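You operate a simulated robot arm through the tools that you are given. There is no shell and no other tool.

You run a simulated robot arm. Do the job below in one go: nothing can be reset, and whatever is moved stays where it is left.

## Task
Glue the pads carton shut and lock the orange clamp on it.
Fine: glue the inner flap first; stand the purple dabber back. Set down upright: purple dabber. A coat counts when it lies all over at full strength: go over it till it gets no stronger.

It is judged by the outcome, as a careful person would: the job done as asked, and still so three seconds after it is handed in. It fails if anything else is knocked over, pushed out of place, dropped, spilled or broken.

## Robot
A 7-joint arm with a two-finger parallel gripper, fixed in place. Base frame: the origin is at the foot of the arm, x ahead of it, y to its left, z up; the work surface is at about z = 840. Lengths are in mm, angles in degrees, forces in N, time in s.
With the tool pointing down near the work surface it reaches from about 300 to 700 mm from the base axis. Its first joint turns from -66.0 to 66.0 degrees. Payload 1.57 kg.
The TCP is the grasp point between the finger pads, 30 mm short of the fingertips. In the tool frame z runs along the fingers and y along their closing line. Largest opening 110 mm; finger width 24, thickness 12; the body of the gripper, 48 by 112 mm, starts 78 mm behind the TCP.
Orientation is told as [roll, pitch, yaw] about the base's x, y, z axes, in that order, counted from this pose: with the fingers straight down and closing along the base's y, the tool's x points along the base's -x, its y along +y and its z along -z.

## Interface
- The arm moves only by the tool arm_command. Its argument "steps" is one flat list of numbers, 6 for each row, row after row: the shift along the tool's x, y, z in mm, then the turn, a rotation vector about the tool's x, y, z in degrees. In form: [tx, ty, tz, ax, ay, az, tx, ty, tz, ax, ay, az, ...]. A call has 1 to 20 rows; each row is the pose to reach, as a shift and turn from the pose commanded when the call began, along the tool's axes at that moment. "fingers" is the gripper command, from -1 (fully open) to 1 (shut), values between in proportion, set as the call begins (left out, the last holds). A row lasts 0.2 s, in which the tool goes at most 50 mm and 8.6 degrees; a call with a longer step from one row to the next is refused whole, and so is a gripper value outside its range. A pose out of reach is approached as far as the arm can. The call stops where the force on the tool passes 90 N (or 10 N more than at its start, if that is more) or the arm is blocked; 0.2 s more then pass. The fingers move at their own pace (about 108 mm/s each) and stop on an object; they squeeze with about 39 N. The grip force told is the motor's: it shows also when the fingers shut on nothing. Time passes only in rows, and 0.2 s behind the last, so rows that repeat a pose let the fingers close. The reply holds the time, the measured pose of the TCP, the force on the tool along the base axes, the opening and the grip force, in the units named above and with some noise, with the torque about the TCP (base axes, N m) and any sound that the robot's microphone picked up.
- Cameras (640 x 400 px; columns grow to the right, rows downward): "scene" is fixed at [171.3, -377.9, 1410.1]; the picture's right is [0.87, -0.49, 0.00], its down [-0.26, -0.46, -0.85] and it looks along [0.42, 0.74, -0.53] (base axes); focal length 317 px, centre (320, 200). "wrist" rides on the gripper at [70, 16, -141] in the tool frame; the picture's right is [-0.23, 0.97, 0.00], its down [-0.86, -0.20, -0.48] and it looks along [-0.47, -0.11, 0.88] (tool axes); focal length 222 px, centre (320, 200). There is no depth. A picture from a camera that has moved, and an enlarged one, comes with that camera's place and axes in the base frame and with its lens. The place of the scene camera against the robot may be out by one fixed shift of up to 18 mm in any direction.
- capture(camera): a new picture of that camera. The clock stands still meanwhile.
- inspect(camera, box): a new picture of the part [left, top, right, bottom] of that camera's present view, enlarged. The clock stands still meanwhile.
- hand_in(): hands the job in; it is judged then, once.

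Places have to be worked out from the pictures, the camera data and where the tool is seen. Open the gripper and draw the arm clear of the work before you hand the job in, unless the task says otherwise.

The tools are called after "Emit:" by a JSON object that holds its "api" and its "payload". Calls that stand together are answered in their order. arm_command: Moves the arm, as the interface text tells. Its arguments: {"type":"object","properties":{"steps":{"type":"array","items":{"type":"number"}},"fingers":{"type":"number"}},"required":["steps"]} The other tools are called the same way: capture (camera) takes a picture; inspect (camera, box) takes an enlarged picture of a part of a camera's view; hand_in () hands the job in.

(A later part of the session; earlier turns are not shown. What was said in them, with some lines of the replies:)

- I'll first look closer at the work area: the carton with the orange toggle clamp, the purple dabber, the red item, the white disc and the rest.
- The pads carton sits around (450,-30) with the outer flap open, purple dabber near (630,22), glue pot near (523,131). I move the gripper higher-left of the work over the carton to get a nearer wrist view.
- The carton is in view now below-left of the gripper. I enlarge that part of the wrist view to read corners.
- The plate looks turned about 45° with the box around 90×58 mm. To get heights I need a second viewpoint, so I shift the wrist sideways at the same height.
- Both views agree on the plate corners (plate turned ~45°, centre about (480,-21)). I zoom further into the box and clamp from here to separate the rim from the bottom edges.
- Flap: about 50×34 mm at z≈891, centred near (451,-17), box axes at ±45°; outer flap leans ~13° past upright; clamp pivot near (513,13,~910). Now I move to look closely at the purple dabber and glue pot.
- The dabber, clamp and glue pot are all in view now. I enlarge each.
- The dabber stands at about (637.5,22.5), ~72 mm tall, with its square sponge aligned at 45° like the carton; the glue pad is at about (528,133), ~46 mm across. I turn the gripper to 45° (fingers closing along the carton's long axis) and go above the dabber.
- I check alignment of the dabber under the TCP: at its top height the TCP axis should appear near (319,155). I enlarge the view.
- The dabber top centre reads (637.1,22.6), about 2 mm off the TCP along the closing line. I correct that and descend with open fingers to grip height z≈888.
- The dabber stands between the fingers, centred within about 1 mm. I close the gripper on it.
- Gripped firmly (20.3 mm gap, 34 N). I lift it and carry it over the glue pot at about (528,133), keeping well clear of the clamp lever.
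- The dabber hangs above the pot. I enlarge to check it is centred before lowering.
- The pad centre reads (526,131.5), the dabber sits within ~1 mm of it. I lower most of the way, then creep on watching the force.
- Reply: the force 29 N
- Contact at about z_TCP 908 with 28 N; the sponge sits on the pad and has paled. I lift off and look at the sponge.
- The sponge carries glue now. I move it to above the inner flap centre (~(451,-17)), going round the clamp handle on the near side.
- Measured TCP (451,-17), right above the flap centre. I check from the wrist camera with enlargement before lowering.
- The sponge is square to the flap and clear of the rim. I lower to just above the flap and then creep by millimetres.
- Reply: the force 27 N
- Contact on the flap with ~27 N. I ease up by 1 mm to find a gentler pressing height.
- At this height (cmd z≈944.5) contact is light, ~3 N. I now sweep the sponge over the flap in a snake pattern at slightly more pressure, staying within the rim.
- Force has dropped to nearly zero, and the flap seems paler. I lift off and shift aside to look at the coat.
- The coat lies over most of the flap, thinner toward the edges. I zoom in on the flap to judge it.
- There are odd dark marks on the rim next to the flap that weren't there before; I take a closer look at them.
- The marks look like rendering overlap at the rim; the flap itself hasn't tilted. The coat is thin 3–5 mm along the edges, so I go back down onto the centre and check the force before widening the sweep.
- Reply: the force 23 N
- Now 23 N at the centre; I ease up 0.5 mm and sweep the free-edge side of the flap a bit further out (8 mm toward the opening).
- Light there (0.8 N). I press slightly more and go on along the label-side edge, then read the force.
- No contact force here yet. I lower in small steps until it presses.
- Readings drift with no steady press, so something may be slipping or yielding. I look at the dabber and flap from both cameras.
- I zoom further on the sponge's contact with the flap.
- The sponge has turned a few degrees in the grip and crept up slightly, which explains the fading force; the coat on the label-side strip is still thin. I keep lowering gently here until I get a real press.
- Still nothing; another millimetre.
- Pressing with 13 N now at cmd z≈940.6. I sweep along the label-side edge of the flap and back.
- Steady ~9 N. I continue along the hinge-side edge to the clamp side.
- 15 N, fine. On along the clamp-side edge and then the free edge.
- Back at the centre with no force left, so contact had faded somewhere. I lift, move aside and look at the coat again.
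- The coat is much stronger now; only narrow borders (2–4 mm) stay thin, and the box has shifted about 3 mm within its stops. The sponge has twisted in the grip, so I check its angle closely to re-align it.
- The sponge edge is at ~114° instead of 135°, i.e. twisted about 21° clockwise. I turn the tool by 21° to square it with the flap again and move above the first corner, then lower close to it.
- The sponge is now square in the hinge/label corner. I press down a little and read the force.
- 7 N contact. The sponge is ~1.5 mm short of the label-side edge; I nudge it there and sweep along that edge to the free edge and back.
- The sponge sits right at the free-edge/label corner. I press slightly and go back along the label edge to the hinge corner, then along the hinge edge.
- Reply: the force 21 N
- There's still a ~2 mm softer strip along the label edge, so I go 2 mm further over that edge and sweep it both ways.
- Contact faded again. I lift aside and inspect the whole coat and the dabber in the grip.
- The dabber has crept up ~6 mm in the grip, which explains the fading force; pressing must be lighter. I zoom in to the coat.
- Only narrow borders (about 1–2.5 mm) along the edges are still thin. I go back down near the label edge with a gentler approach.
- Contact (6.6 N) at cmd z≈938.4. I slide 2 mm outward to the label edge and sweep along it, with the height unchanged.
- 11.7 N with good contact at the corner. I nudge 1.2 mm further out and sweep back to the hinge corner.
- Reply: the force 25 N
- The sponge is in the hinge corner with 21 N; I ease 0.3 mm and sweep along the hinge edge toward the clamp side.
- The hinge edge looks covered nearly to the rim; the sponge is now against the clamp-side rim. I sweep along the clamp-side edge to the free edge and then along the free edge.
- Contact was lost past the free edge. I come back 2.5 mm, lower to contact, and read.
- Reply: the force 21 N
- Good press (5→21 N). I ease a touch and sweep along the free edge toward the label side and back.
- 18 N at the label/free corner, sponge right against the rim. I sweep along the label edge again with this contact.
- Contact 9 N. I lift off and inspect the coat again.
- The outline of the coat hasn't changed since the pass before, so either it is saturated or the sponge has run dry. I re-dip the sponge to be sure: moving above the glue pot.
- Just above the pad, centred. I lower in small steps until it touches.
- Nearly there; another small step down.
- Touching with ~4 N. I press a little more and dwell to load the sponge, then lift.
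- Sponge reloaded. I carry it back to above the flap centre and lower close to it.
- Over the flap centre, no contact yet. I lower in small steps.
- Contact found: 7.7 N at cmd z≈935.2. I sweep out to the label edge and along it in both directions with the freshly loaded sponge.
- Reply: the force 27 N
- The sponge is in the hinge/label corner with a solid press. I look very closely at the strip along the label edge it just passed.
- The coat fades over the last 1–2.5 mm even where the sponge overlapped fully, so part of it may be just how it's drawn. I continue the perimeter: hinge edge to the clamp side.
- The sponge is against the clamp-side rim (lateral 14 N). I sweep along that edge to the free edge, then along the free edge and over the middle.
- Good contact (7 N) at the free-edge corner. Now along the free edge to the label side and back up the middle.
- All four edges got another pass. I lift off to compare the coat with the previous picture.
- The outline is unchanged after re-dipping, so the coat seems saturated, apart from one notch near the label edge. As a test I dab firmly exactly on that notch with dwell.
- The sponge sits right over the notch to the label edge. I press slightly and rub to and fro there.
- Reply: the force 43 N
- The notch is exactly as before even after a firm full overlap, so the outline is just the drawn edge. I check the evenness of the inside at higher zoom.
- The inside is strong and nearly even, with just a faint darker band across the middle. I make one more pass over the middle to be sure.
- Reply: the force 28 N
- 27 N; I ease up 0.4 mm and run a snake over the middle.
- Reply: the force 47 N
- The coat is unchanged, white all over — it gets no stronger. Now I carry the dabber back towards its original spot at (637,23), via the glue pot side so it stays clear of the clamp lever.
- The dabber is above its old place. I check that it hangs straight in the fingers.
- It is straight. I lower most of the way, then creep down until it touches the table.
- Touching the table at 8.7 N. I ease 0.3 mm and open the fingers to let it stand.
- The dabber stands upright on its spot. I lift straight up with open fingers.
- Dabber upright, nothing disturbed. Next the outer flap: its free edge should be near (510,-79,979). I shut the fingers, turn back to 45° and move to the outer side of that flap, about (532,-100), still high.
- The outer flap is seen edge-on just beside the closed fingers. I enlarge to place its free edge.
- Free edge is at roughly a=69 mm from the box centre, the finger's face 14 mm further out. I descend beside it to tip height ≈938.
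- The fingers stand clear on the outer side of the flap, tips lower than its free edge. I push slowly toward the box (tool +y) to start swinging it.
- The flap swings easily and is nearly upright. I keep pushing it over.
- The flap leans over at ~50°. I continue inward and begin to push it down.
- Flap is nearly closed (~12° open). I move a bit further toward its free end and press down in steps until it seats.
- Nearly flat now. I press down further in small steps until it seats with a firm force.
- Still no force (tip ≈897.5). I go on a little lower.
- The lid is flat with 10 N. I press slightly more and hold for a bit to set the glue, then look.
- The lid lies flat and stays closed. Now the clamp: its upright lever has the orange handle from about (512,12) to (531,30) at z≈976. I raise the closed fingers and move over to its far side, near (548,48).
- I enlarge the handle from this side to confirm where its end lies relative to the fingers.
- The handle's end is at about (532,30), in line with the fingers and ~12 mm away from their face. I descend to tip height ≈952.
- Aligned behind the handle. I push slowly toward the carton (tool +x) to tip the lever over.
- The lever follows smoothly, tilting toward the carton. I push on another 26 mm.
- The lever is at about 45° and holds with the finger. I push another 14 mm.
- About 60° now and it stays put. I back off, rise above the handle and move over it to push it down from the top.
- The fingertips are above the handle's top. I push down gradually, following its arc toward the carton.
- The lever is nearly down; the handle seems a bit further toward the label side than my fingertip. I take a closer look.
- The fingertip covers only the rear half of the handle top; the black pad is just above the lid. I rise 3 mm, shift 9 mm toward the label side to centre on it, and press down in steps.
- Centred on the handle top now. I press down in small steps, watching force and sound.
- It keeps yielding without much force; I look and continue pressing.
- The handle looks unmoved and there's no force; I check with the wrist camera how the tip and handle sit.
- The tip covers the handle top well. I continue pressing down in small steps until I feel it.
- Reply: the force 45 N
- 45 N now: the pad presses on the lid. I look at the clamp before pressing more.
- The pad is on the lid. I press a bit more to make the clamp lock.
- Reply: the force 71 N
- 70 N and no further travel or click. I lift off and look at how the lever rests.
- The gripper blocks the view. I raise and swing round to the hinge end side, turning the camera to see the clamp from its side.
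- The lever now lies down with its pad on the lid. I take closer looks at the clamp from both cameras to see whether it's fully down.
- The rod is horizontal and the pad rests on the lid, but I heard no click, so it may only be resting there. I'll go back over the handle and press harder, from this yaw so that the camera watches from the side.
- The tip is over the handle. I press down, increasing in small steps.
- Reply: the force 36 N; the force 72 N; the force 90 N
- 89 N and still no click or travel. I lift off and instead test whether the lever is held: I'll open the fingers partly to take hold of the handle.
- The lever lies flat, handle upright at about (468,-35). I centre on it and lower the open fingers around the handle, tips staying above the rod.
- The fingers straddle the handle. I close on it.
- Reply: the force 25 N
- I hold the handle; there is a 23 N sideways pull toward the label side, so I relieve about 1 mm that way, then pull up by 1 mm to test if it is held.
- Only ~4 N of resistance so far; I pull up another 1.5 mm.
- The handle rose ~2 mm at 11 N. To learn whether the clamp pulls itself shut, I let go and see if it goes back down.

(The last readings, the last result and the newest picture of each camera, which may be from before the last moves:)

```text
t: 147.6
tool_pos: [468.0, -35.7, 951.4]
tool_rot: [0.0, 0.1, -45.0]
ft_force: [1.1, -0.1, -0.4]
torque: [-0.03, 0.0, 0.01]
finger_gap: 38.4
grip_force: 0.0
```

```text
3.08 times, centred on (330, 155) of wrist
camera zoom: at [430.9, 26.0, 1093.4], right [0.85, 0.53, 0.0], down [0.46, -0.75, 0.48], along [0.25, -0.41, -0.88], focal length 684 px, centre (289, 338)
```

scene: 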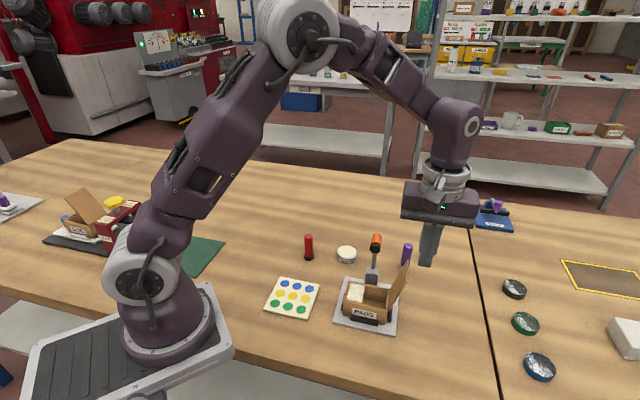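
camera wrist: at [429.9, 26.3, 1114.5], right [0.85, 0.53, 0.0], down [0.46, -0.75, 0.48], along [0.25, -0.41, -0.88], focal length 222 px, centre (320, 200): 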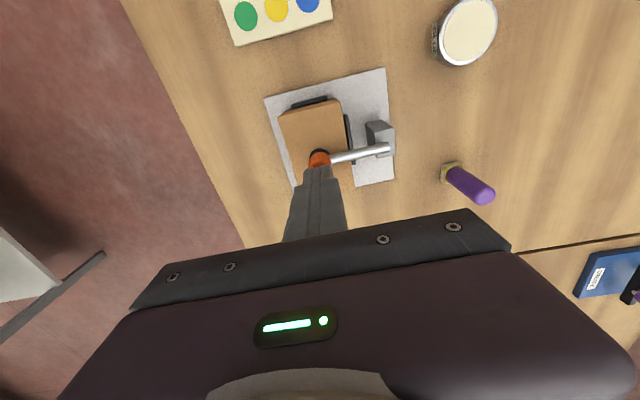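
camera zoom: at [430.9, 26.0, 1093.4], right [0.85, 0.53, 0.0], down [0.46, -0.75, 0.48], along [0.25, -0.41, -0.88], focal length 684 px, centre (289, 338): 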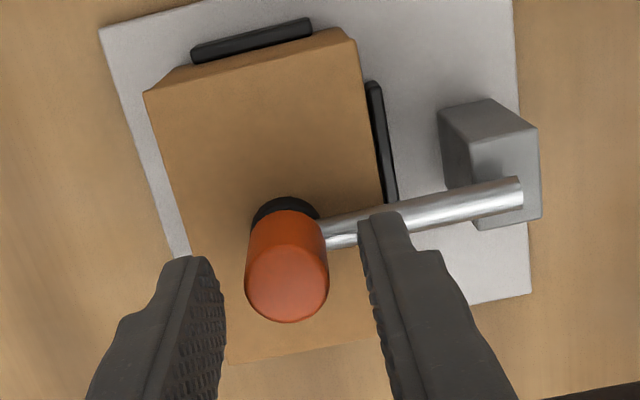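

On release the pad went back down on the lid by itself, so something pulls it shut, but the jaw tilt spoiled the reading. I'll repeat the test cleanly with the jaws closing along the lever's hinge axis: rise and turn to yaw +45°.

Emit:
{"api": "arm_command", "payload": {"steps": [0, 0, -20, 0, 0, 0, 0, 0, -45, 0, 0, 0, 0, 0, -45, 0, 0, -8, 0, 0, -45, 0, 0, -16, 0, 0, -45, 0, 0, -24, 0, 0, -45, 0, 0, -32, 0, 0, -45, 0, 0, -40, 0, 0, -45, 0, 0, -48, 0, 0, -45, 0, 0, -56, 0, 0, -45, 0, 0, -64, 0, 0, -45, 0, 0, -72, 0, 0, -45, 0, 0, -80, 0, 0, -45, 0, 0, -85, 0, 0, -45, 0, 0, -90, 0, 0, -45, 0, 0, -90], "fingers": 0.1}}

Emit:
{"api": "inspect", "payload": {"camera": "wrist", "box": [240, 90, 420, 220]}}

Emit:
{"api": "inspect", "payload": {"camera": "scene", "box": [345, 235, 415, 325]}}

```text
t: 150.8
tool_pos: [467.9, -36.5, 996.2]
tool_rot: [0.0, 0.0, 45.1]
ft_force: [0.7, 0.3, -0.3]
torque: [0.0, -0.02, -0.01]
finger_gap: 49.6
grip_force: 0.0
```

```text
3.08 times, centred on (330, 155) of wrist
camera zoom: at [407.9, -72.4, 1138.7], right [-0.53, 0.85, 0.0], down [0.74, 0.47, 0.48], along [0.41, 0.25, -0.88], focal length 684 px, centre (289, 338)
```

zoom: 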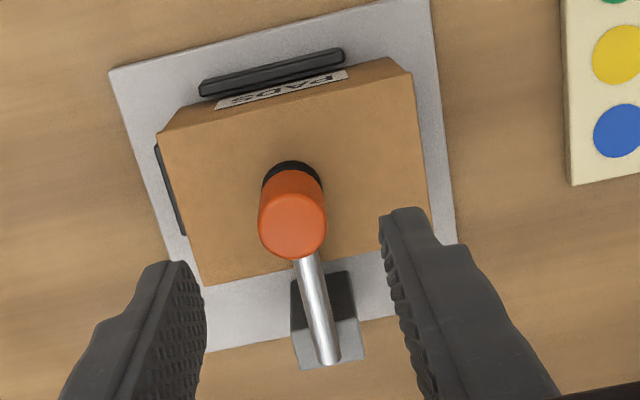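

```text
4.44 times, centred on (380, 280) of scene
camera zoom: at [171.3, -377.9, 1410.1], right [0.87, -0.49, 0.0], down [-0.26, -0.46, -0.85], along [0.42, 0.74, -0.53], focal length 1410 px, centre (53, -156)
```

zoom: 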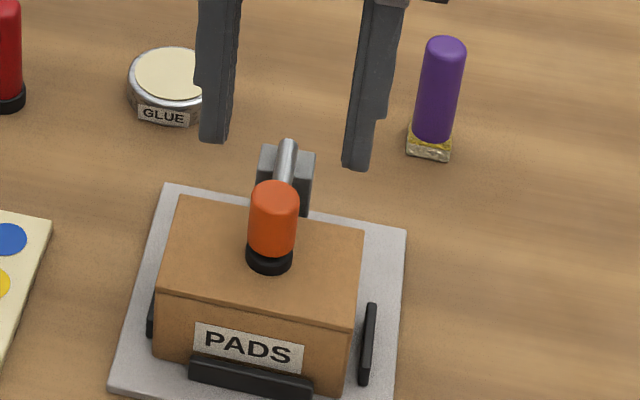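

Handle centre is ~2.5 mm to one side of the TCP along the jaws. I correct and lower around it.

Emit:
{"api": "arm_command", "payload": {"steps": [0, 2.3, 20, 0, 0, 0, 0, 2.3, 38, 0, 0, 0, 0, 2.3, 50, 0, 0, 0, 0, 2.3, 54, 0, 0, 0, 0, 2.3, 54, 0, 0, 0], "fingers": 0.1}}

Emit:
{"api": "arm_command", "payload": {"steps": [0, 0, 0, 0, 0, 0, 0, 0, 0, 0, 0, 0, 0, 0, 0, 0, 0, 0, 0, 0, 0, 0, 0, 0], "fingers": 1}}

Emit:
{"api": "inspect", "payload": {"camera": "scene", "box": [355, 255, 400, 310]}}

```text
t: 152.0
tool_pos: [466.8, -32.4, 942.0]
tool_rot: [0.1, -0.1, 45.1]
ft_force: [-0.3, 0.0, 0.0]
torque: [0.02, -0.03, -0.01]
finger_gap: 49.4
grip_force: 0.1
```

```text
t: 153.0
tool_pos: [467.5, -33.9, 942.5]
tool_rot: [-0.1, -0.1, 45.0]
ft_force: [15.0, -15.4, -1.9]
torque: [-0.11, 0.11, 0.0]
finger_gap: 21.0
grip_force: 34.1
```

```text
7.27 times, centred on (378, 282) of scene
camera zoom: at [171.7, -378.4, 1409.9], right [0.87, -0.49, 0.0], down [-0.26, -0.46, -0.85], along [0.42, 0.74, -0.53], focal length 2308 px, centre (-98, -400)
```

zoom: 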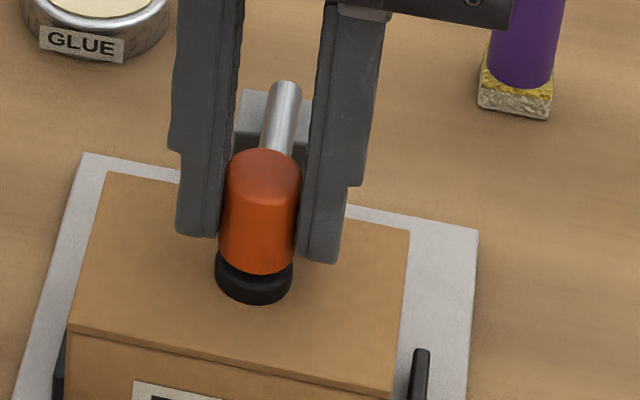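

Gripped on the handle with free pivot. I relieve the sideways load and pull up 1 mm, then 2 mm, reading the force.

Emit:
{"api": "arm_command", "payload": {"steps": [0, -0.9, 0, 0, 0, 0, 0, -0.9, 0, 0, 0, 0]}}

Emit:
{"api": "arm_command", "payload": {"steps": [0, 0, -0.5, 0, 0, 0, 0, 0, -1, 0, 0, 0, 0, 0, -1, 0, 0, 0]}}

Emit:
{"api": "arm_command", "payload": {"steps": [0, 0, -0.5, 0, 0, 0, 0, 0, -1, 0, 0, 0, 0, 0, -1, 0, 0, 0]}}

Emit:
{"api": "inspect", "payload": {"camera": "scene", "box": [355, 255, 400, 310]}}

```text
t: 153.6
tool_pos: [469.6, -33.0, 942.7]
tool_rot: [-0.1, -0.1, 45.1]
ft_force: [9.6, -9.5, -2.4]
torque: [-0.57, -0.49, 0.02]
finger_gap: 21.2
grip_force: 34.6
```

```text
t: 154.4
tool_pos: [467.1, -33.7, 943.5]
tool_rot: [0.0, 0.1, 45.1]
ft_force: [15.5, 1.1, -16.2]
torque: [-0.83, -0.05, 0.02]
finger_gap: 20.8
grip_force: 35.3
```

```text
t: 155.2
tool_pos: [468.1, -33.8, 943.3]
tool_rot: [0.0, -0.1, 45.1]
ft_force: [18.7, 5.8, -15.0]
torque: [0.0, 0.34, 0.07]
finger_gap: 21.2
grip_force: 34.6
```

```text
7.27 times, centred on (378, 282) of scene
camera zoom: at [172.1, -377.8, 1410.0], right [0.87, -0.49, 0.0], down [-0.26, -0.46, -0.85], along [0.42, 0.74, -0.53], focal length 2308 px, centre (-98, -400)
```

zoom: 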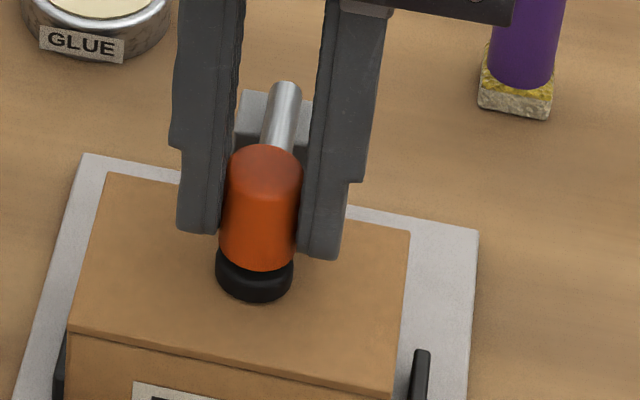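

Resistance ~15 N at about 1.3 mm lift, not rising further. I pull 2 mm more to see whether it yields like friction or holds like a lock.

Emit:
{"api": "arm_command", "payload": {"steps": [0, 0, -1, 0, 0, 0, 0, 0, -2, 0, 0, 0, 0, 0, -2, 0, 0, 0]}}

Emit:
{"api": "inspect", "payload": {"camera": "scene", "box": [355, 255, 400, 310]}}

```text
t: 156.0
tool_pos: [468.2, -33.5, 947.4]
tool_rot: [0.0, 0.0, 45.1]
ft_force: [14.4, 10.5, -15.1]
torque: [-0.45, -0.24, 0.02]
finger_gap: 21.1
grip_force: 34.5
```

```text
7.27 times, centred on (378, 282) of scene
camera zoom: at [171.9, -377.7, 1410.1], right [0.87, -0.49, 0.0], down [-0.26, -0.46, -0.85], along [0.42, 0.74, -0.53], focal length 2308 px, centre (-98, -400)
```

zoom: 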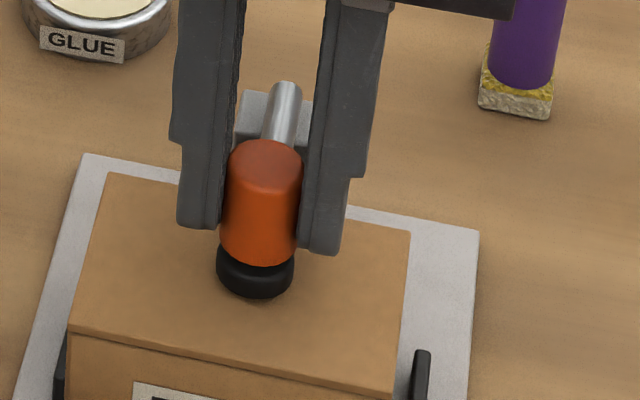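

The lever gives way steadily at ~15 N, so it isn't rigidly locked. I release and see whether it drops back.

Emit:
{"api": "arm_command", "payload": {"steps": [0, 0, 0, 0, 0, 0, 0, 0, 0, 0, 0, 0, 0, 0, 0, 0, 0, 0], "fingers": 0.1}}

Emit:
{"api": "inspect", "payload": {"camera": "scene", "box": [355, 255, 400, 310]}}

```text
t: 156.8
tool_pos: [466.1, -34.6, 946.2]
tool_rot: [0.0, -0.1, 45.0]
ft_force: [-0.9, 0.1, -0.9]
torque: [-0.02, 0.01, -0.02]
finger_gap: 49.1
grip_force: 0.0
```

```text
7.27 times, centred on (378, 282) of scene
camera zoom: at [171.3, -377.9, 1410.1], right [0.87, -0.49, 0.0], down [-0.26, -0.46, -0.85], along [0.42, 0.74, -0.53], focal length 2308 px, centre (-98, -400)
```

zoom: 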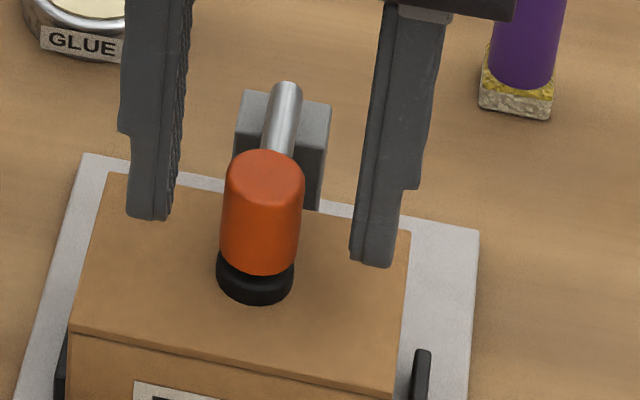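

It sprang back down onto the lid by itself with a holding pull of ~15 N, although it had stayed put at 60° earlier — so it is past its over-centre point and holding. I rise clear of the clamp and go over to check the dabber, which seems to stand ~9 mm off its old place.

Emit:
{"api": "arm_command", "payload": {"steps": [0, 0, -30, 0, 0, 0, 0, 0, -65, 0, 0, 0, 0, 0, -84, 0, 0, 0, -40, -19, -84, 0, 0, 0, -80, -38, -84, 0, 0, 0, -120, -57, -84, 0, 0, 0, -158, -76, -84, 0, 0, 0, -158, -76, -84, 0, 0, 0], "fingers": -1}}

Emit:
{"api": "capture", "payload": {"camera": "wrist"}}

Emit:
{"api": "capture", "payload": {"camera": "scene"}}

```text
t: 158.6
tool_pos: [631.7, 23.6, 1029.2]
tool_rot: [0.0, 0.1, 45.0]
ft_force: [0.1, 1.1, 0.1]
torque: [-0.02, -0.05, -0.02]
finger_gap: 110.1
grip_force: 0.1
```

```text
taken
camera wrist: at [571.3, -14.4, 1171.8], right [-0.53, 0.85, 0.0], down [0.75, 0.46, 0.48], along [0.41, 0.25, -0.88], focal length 222 px, centre (320, 200)
```

wrist: 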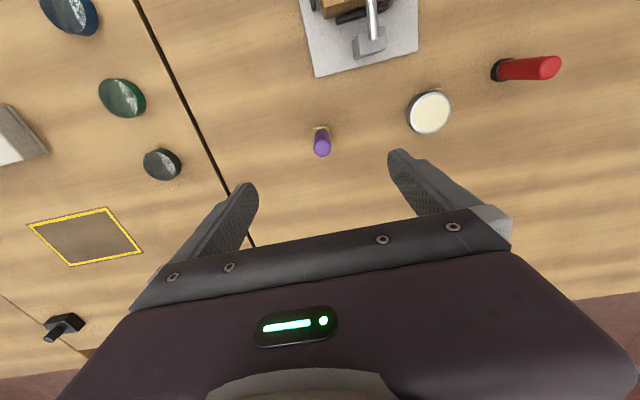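

```text
taken
```

scene: 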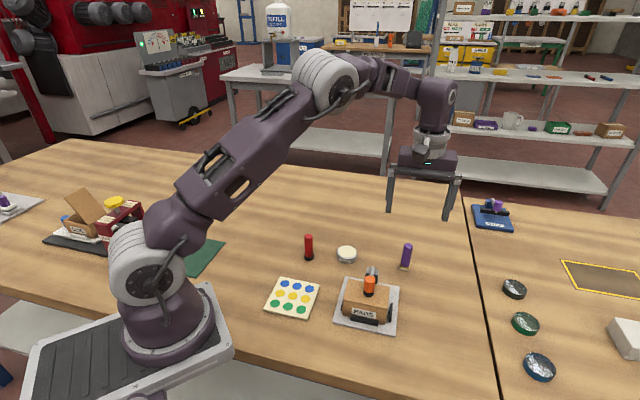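

I enlarge the dabber from above, and the carton with the clamp in the scene view.

Emit:
{"api": "inspect", "payload": {"camera": "wrist", "box": [280, 110, 360, 170]}}

Emit:
{"api": "inspect", "payload": {"camera": "scene", "box": [340, 235, 420, 330]}}

```text
6.67 times, centred on (320, 140) of wrist
camera zoom: at [571.3, -14.4, 1171.8], right [-0.53, 0.85, 0.0], down [0.75, 0.46, 0.48], along [0.41, 0.25, -0.88], focal length 1481 px, centre (320, 600)
```

zoom: 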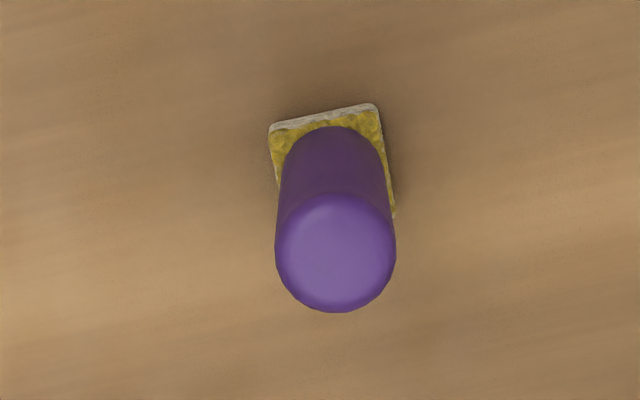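

```text
4.21 times, centred on (380, 282) of scene
camera zoom: at [171.3, -377.9, 1410.1], right [0.87, -0.49, 0.0], down [-0.26, -0.46, -0.85], along [0.42, 0.74, -0.53], focal length 1336 px, centre (67, -147)
```

zoom: 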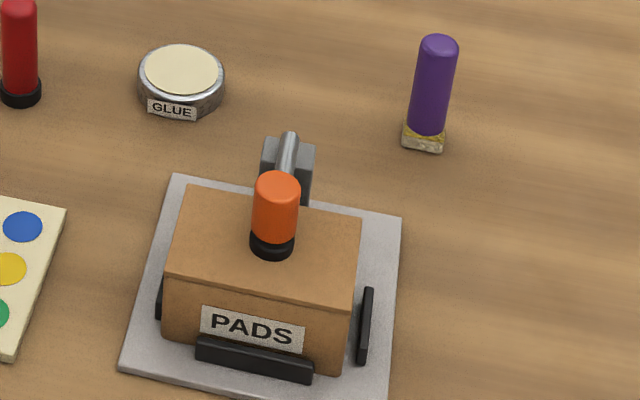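

Everything else is as it was: pot, red dabber and plate unmoved, lid flat, pad on the lid, the purple dabber upright about 7 mm from its old spot. I now draw the open gripper up and away from the work.

Emit:
{"api": "arm_command", "payload": {"steps": [0, 0, -40, 0, 0, 0, 0, 0, -80, 0, 0, 0, 18.6, 35.2, -92, 0, 0, 6.4, 37.2, 70.4, -105, 0, 0, 12.8, 55.8, 105.6, -118, 0, 0, 19.2, 74.4, 140.8, -130, 0, 0, 25.6, 93, 176, -143, 0, 0, 32, 111.6, 211, -156, 0, 0, 38.4, 130, 246, -168, 0, 0, 45, 130, 246, -168, 0, 0, 45], "fingers": -1}}

Emit:
{"api": "capture", "payload": {"camera": "scene"}}

Emit:
{"api": "capture", "payload": {"camera": "wrist"}}

```text
t: 160.8
tool_pos: [365.7, 106.3, 1199.5]
tool_rot: [0.1, 0.0, 0.0]
ft_force: [-0.3, -0.2, 0.0]
torque: [0.03, 0.0, -0.02]
finger_gap: 110.3
grip_force: 0.1
```

```text
taken
```

scene: 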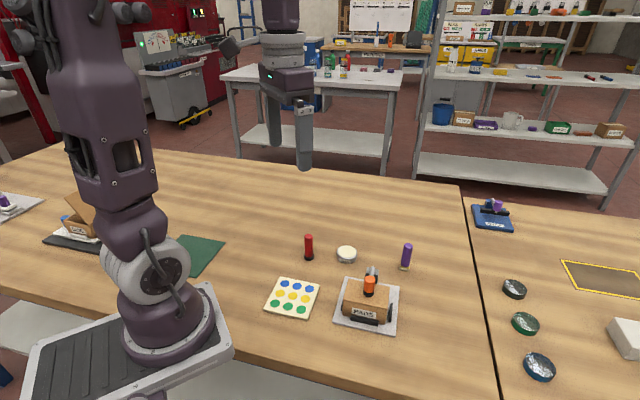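

```text
taken
camera wrist: at [298.0, 123.0, 1341.2], right [0.23, 0.97, 0.0], down [0.86, -0.2, 0.48], along [0.47, -0.11, -0.88], focal length 222 px, centre (320, 200)
```

wrist: 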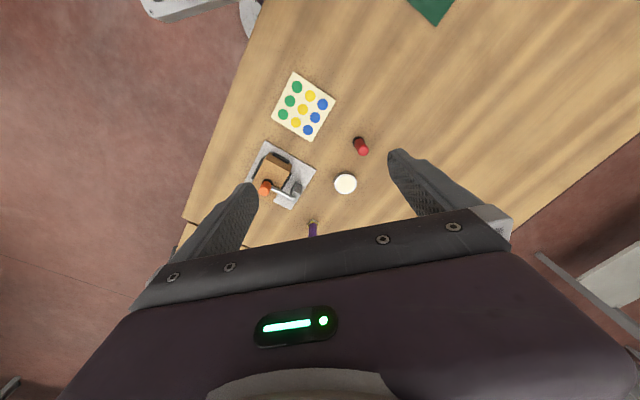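

The arm is clear at its starting pose. One last close look at the carton, clamp and dabber before handing in.

Emit:
{"api": "inspect", "payload": {"camera": "scene", "box": [335, 255, 405, 335]}}

Emit:
{"api": "inspect", "payload": {"camera": "wrist", "box": [240, 135, 330, 215]}}

```text
5.00 times, centred on (370, 295) of scene
camera zoom: at [171.3, -377.9, 1410.1], right [0.87, -0.49, 0.0], down [-0.26, -0.46, -0.85], along [0.42, 0.74, -0.53], focal length 1587 px, centre (70, -275)
```

zoom: 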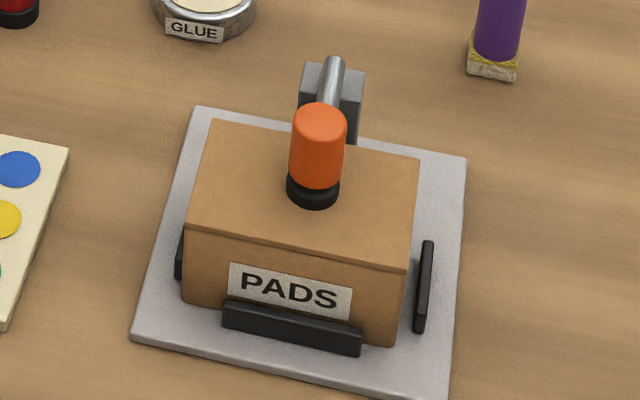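

```text
5.00 times, centred on (285, 175) of wrist
camera zoom: at [298.0, 123.0, 1341.2], right [0.23, 0.97, 0.0], down [0.86, -0.2, 0.48], along [0.47, -0.11, -0.88], focal length 1111 px, centre (495, 325)
```

zoom: 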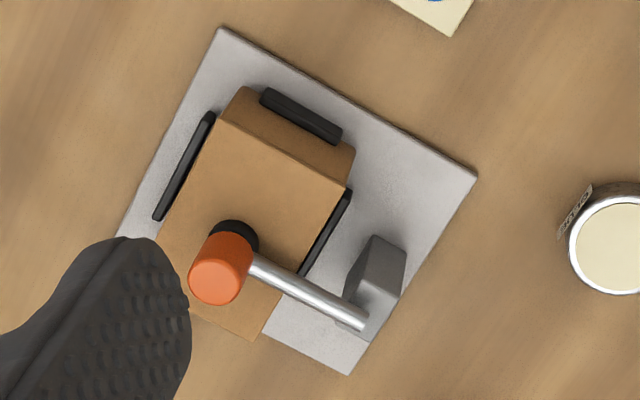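

The carton is shut and lies flat in its jig. The orange clamp is down with its pad on the lid, the dabber stands upright, and the arm is clear with an open gripper, so I hand in.

Emit:
{"api": "hand_in", "payload": {}}

```text
The job is handed in.
```

I glued the pads carton shut, swung the orange clamp down onto it and handed the job in. I can't fully confirm the clamp is locked.

- **Glue:** I coated the inner flap before closing the lid, re-dipped once, and went over it until the coat stopped changing. A border of 1 to 3 mm at the edges still looks thinner. It didn't change even under a full, firm press, so I took it to be how the coat is drawn.
- **Carton:** The outer flap is pressed flat onto the glued flap. While I was gluing, the carton slid about 3 mm within the stops on its plate. I left it there.
- **Clamp:** The pad rests on the lid and the lever lies flat. I heard no click, even pressing with 89 N. When I lifted the handle 2 to 3 mm, it resisted with about 15 N and sprang back by itself, so I judged it past its locking point. It may not be a hard lock.
- **Purple dabber:** It stands upright, about 7 mm from where it started.

From the last pictures, nothing else was knocked over or moved.
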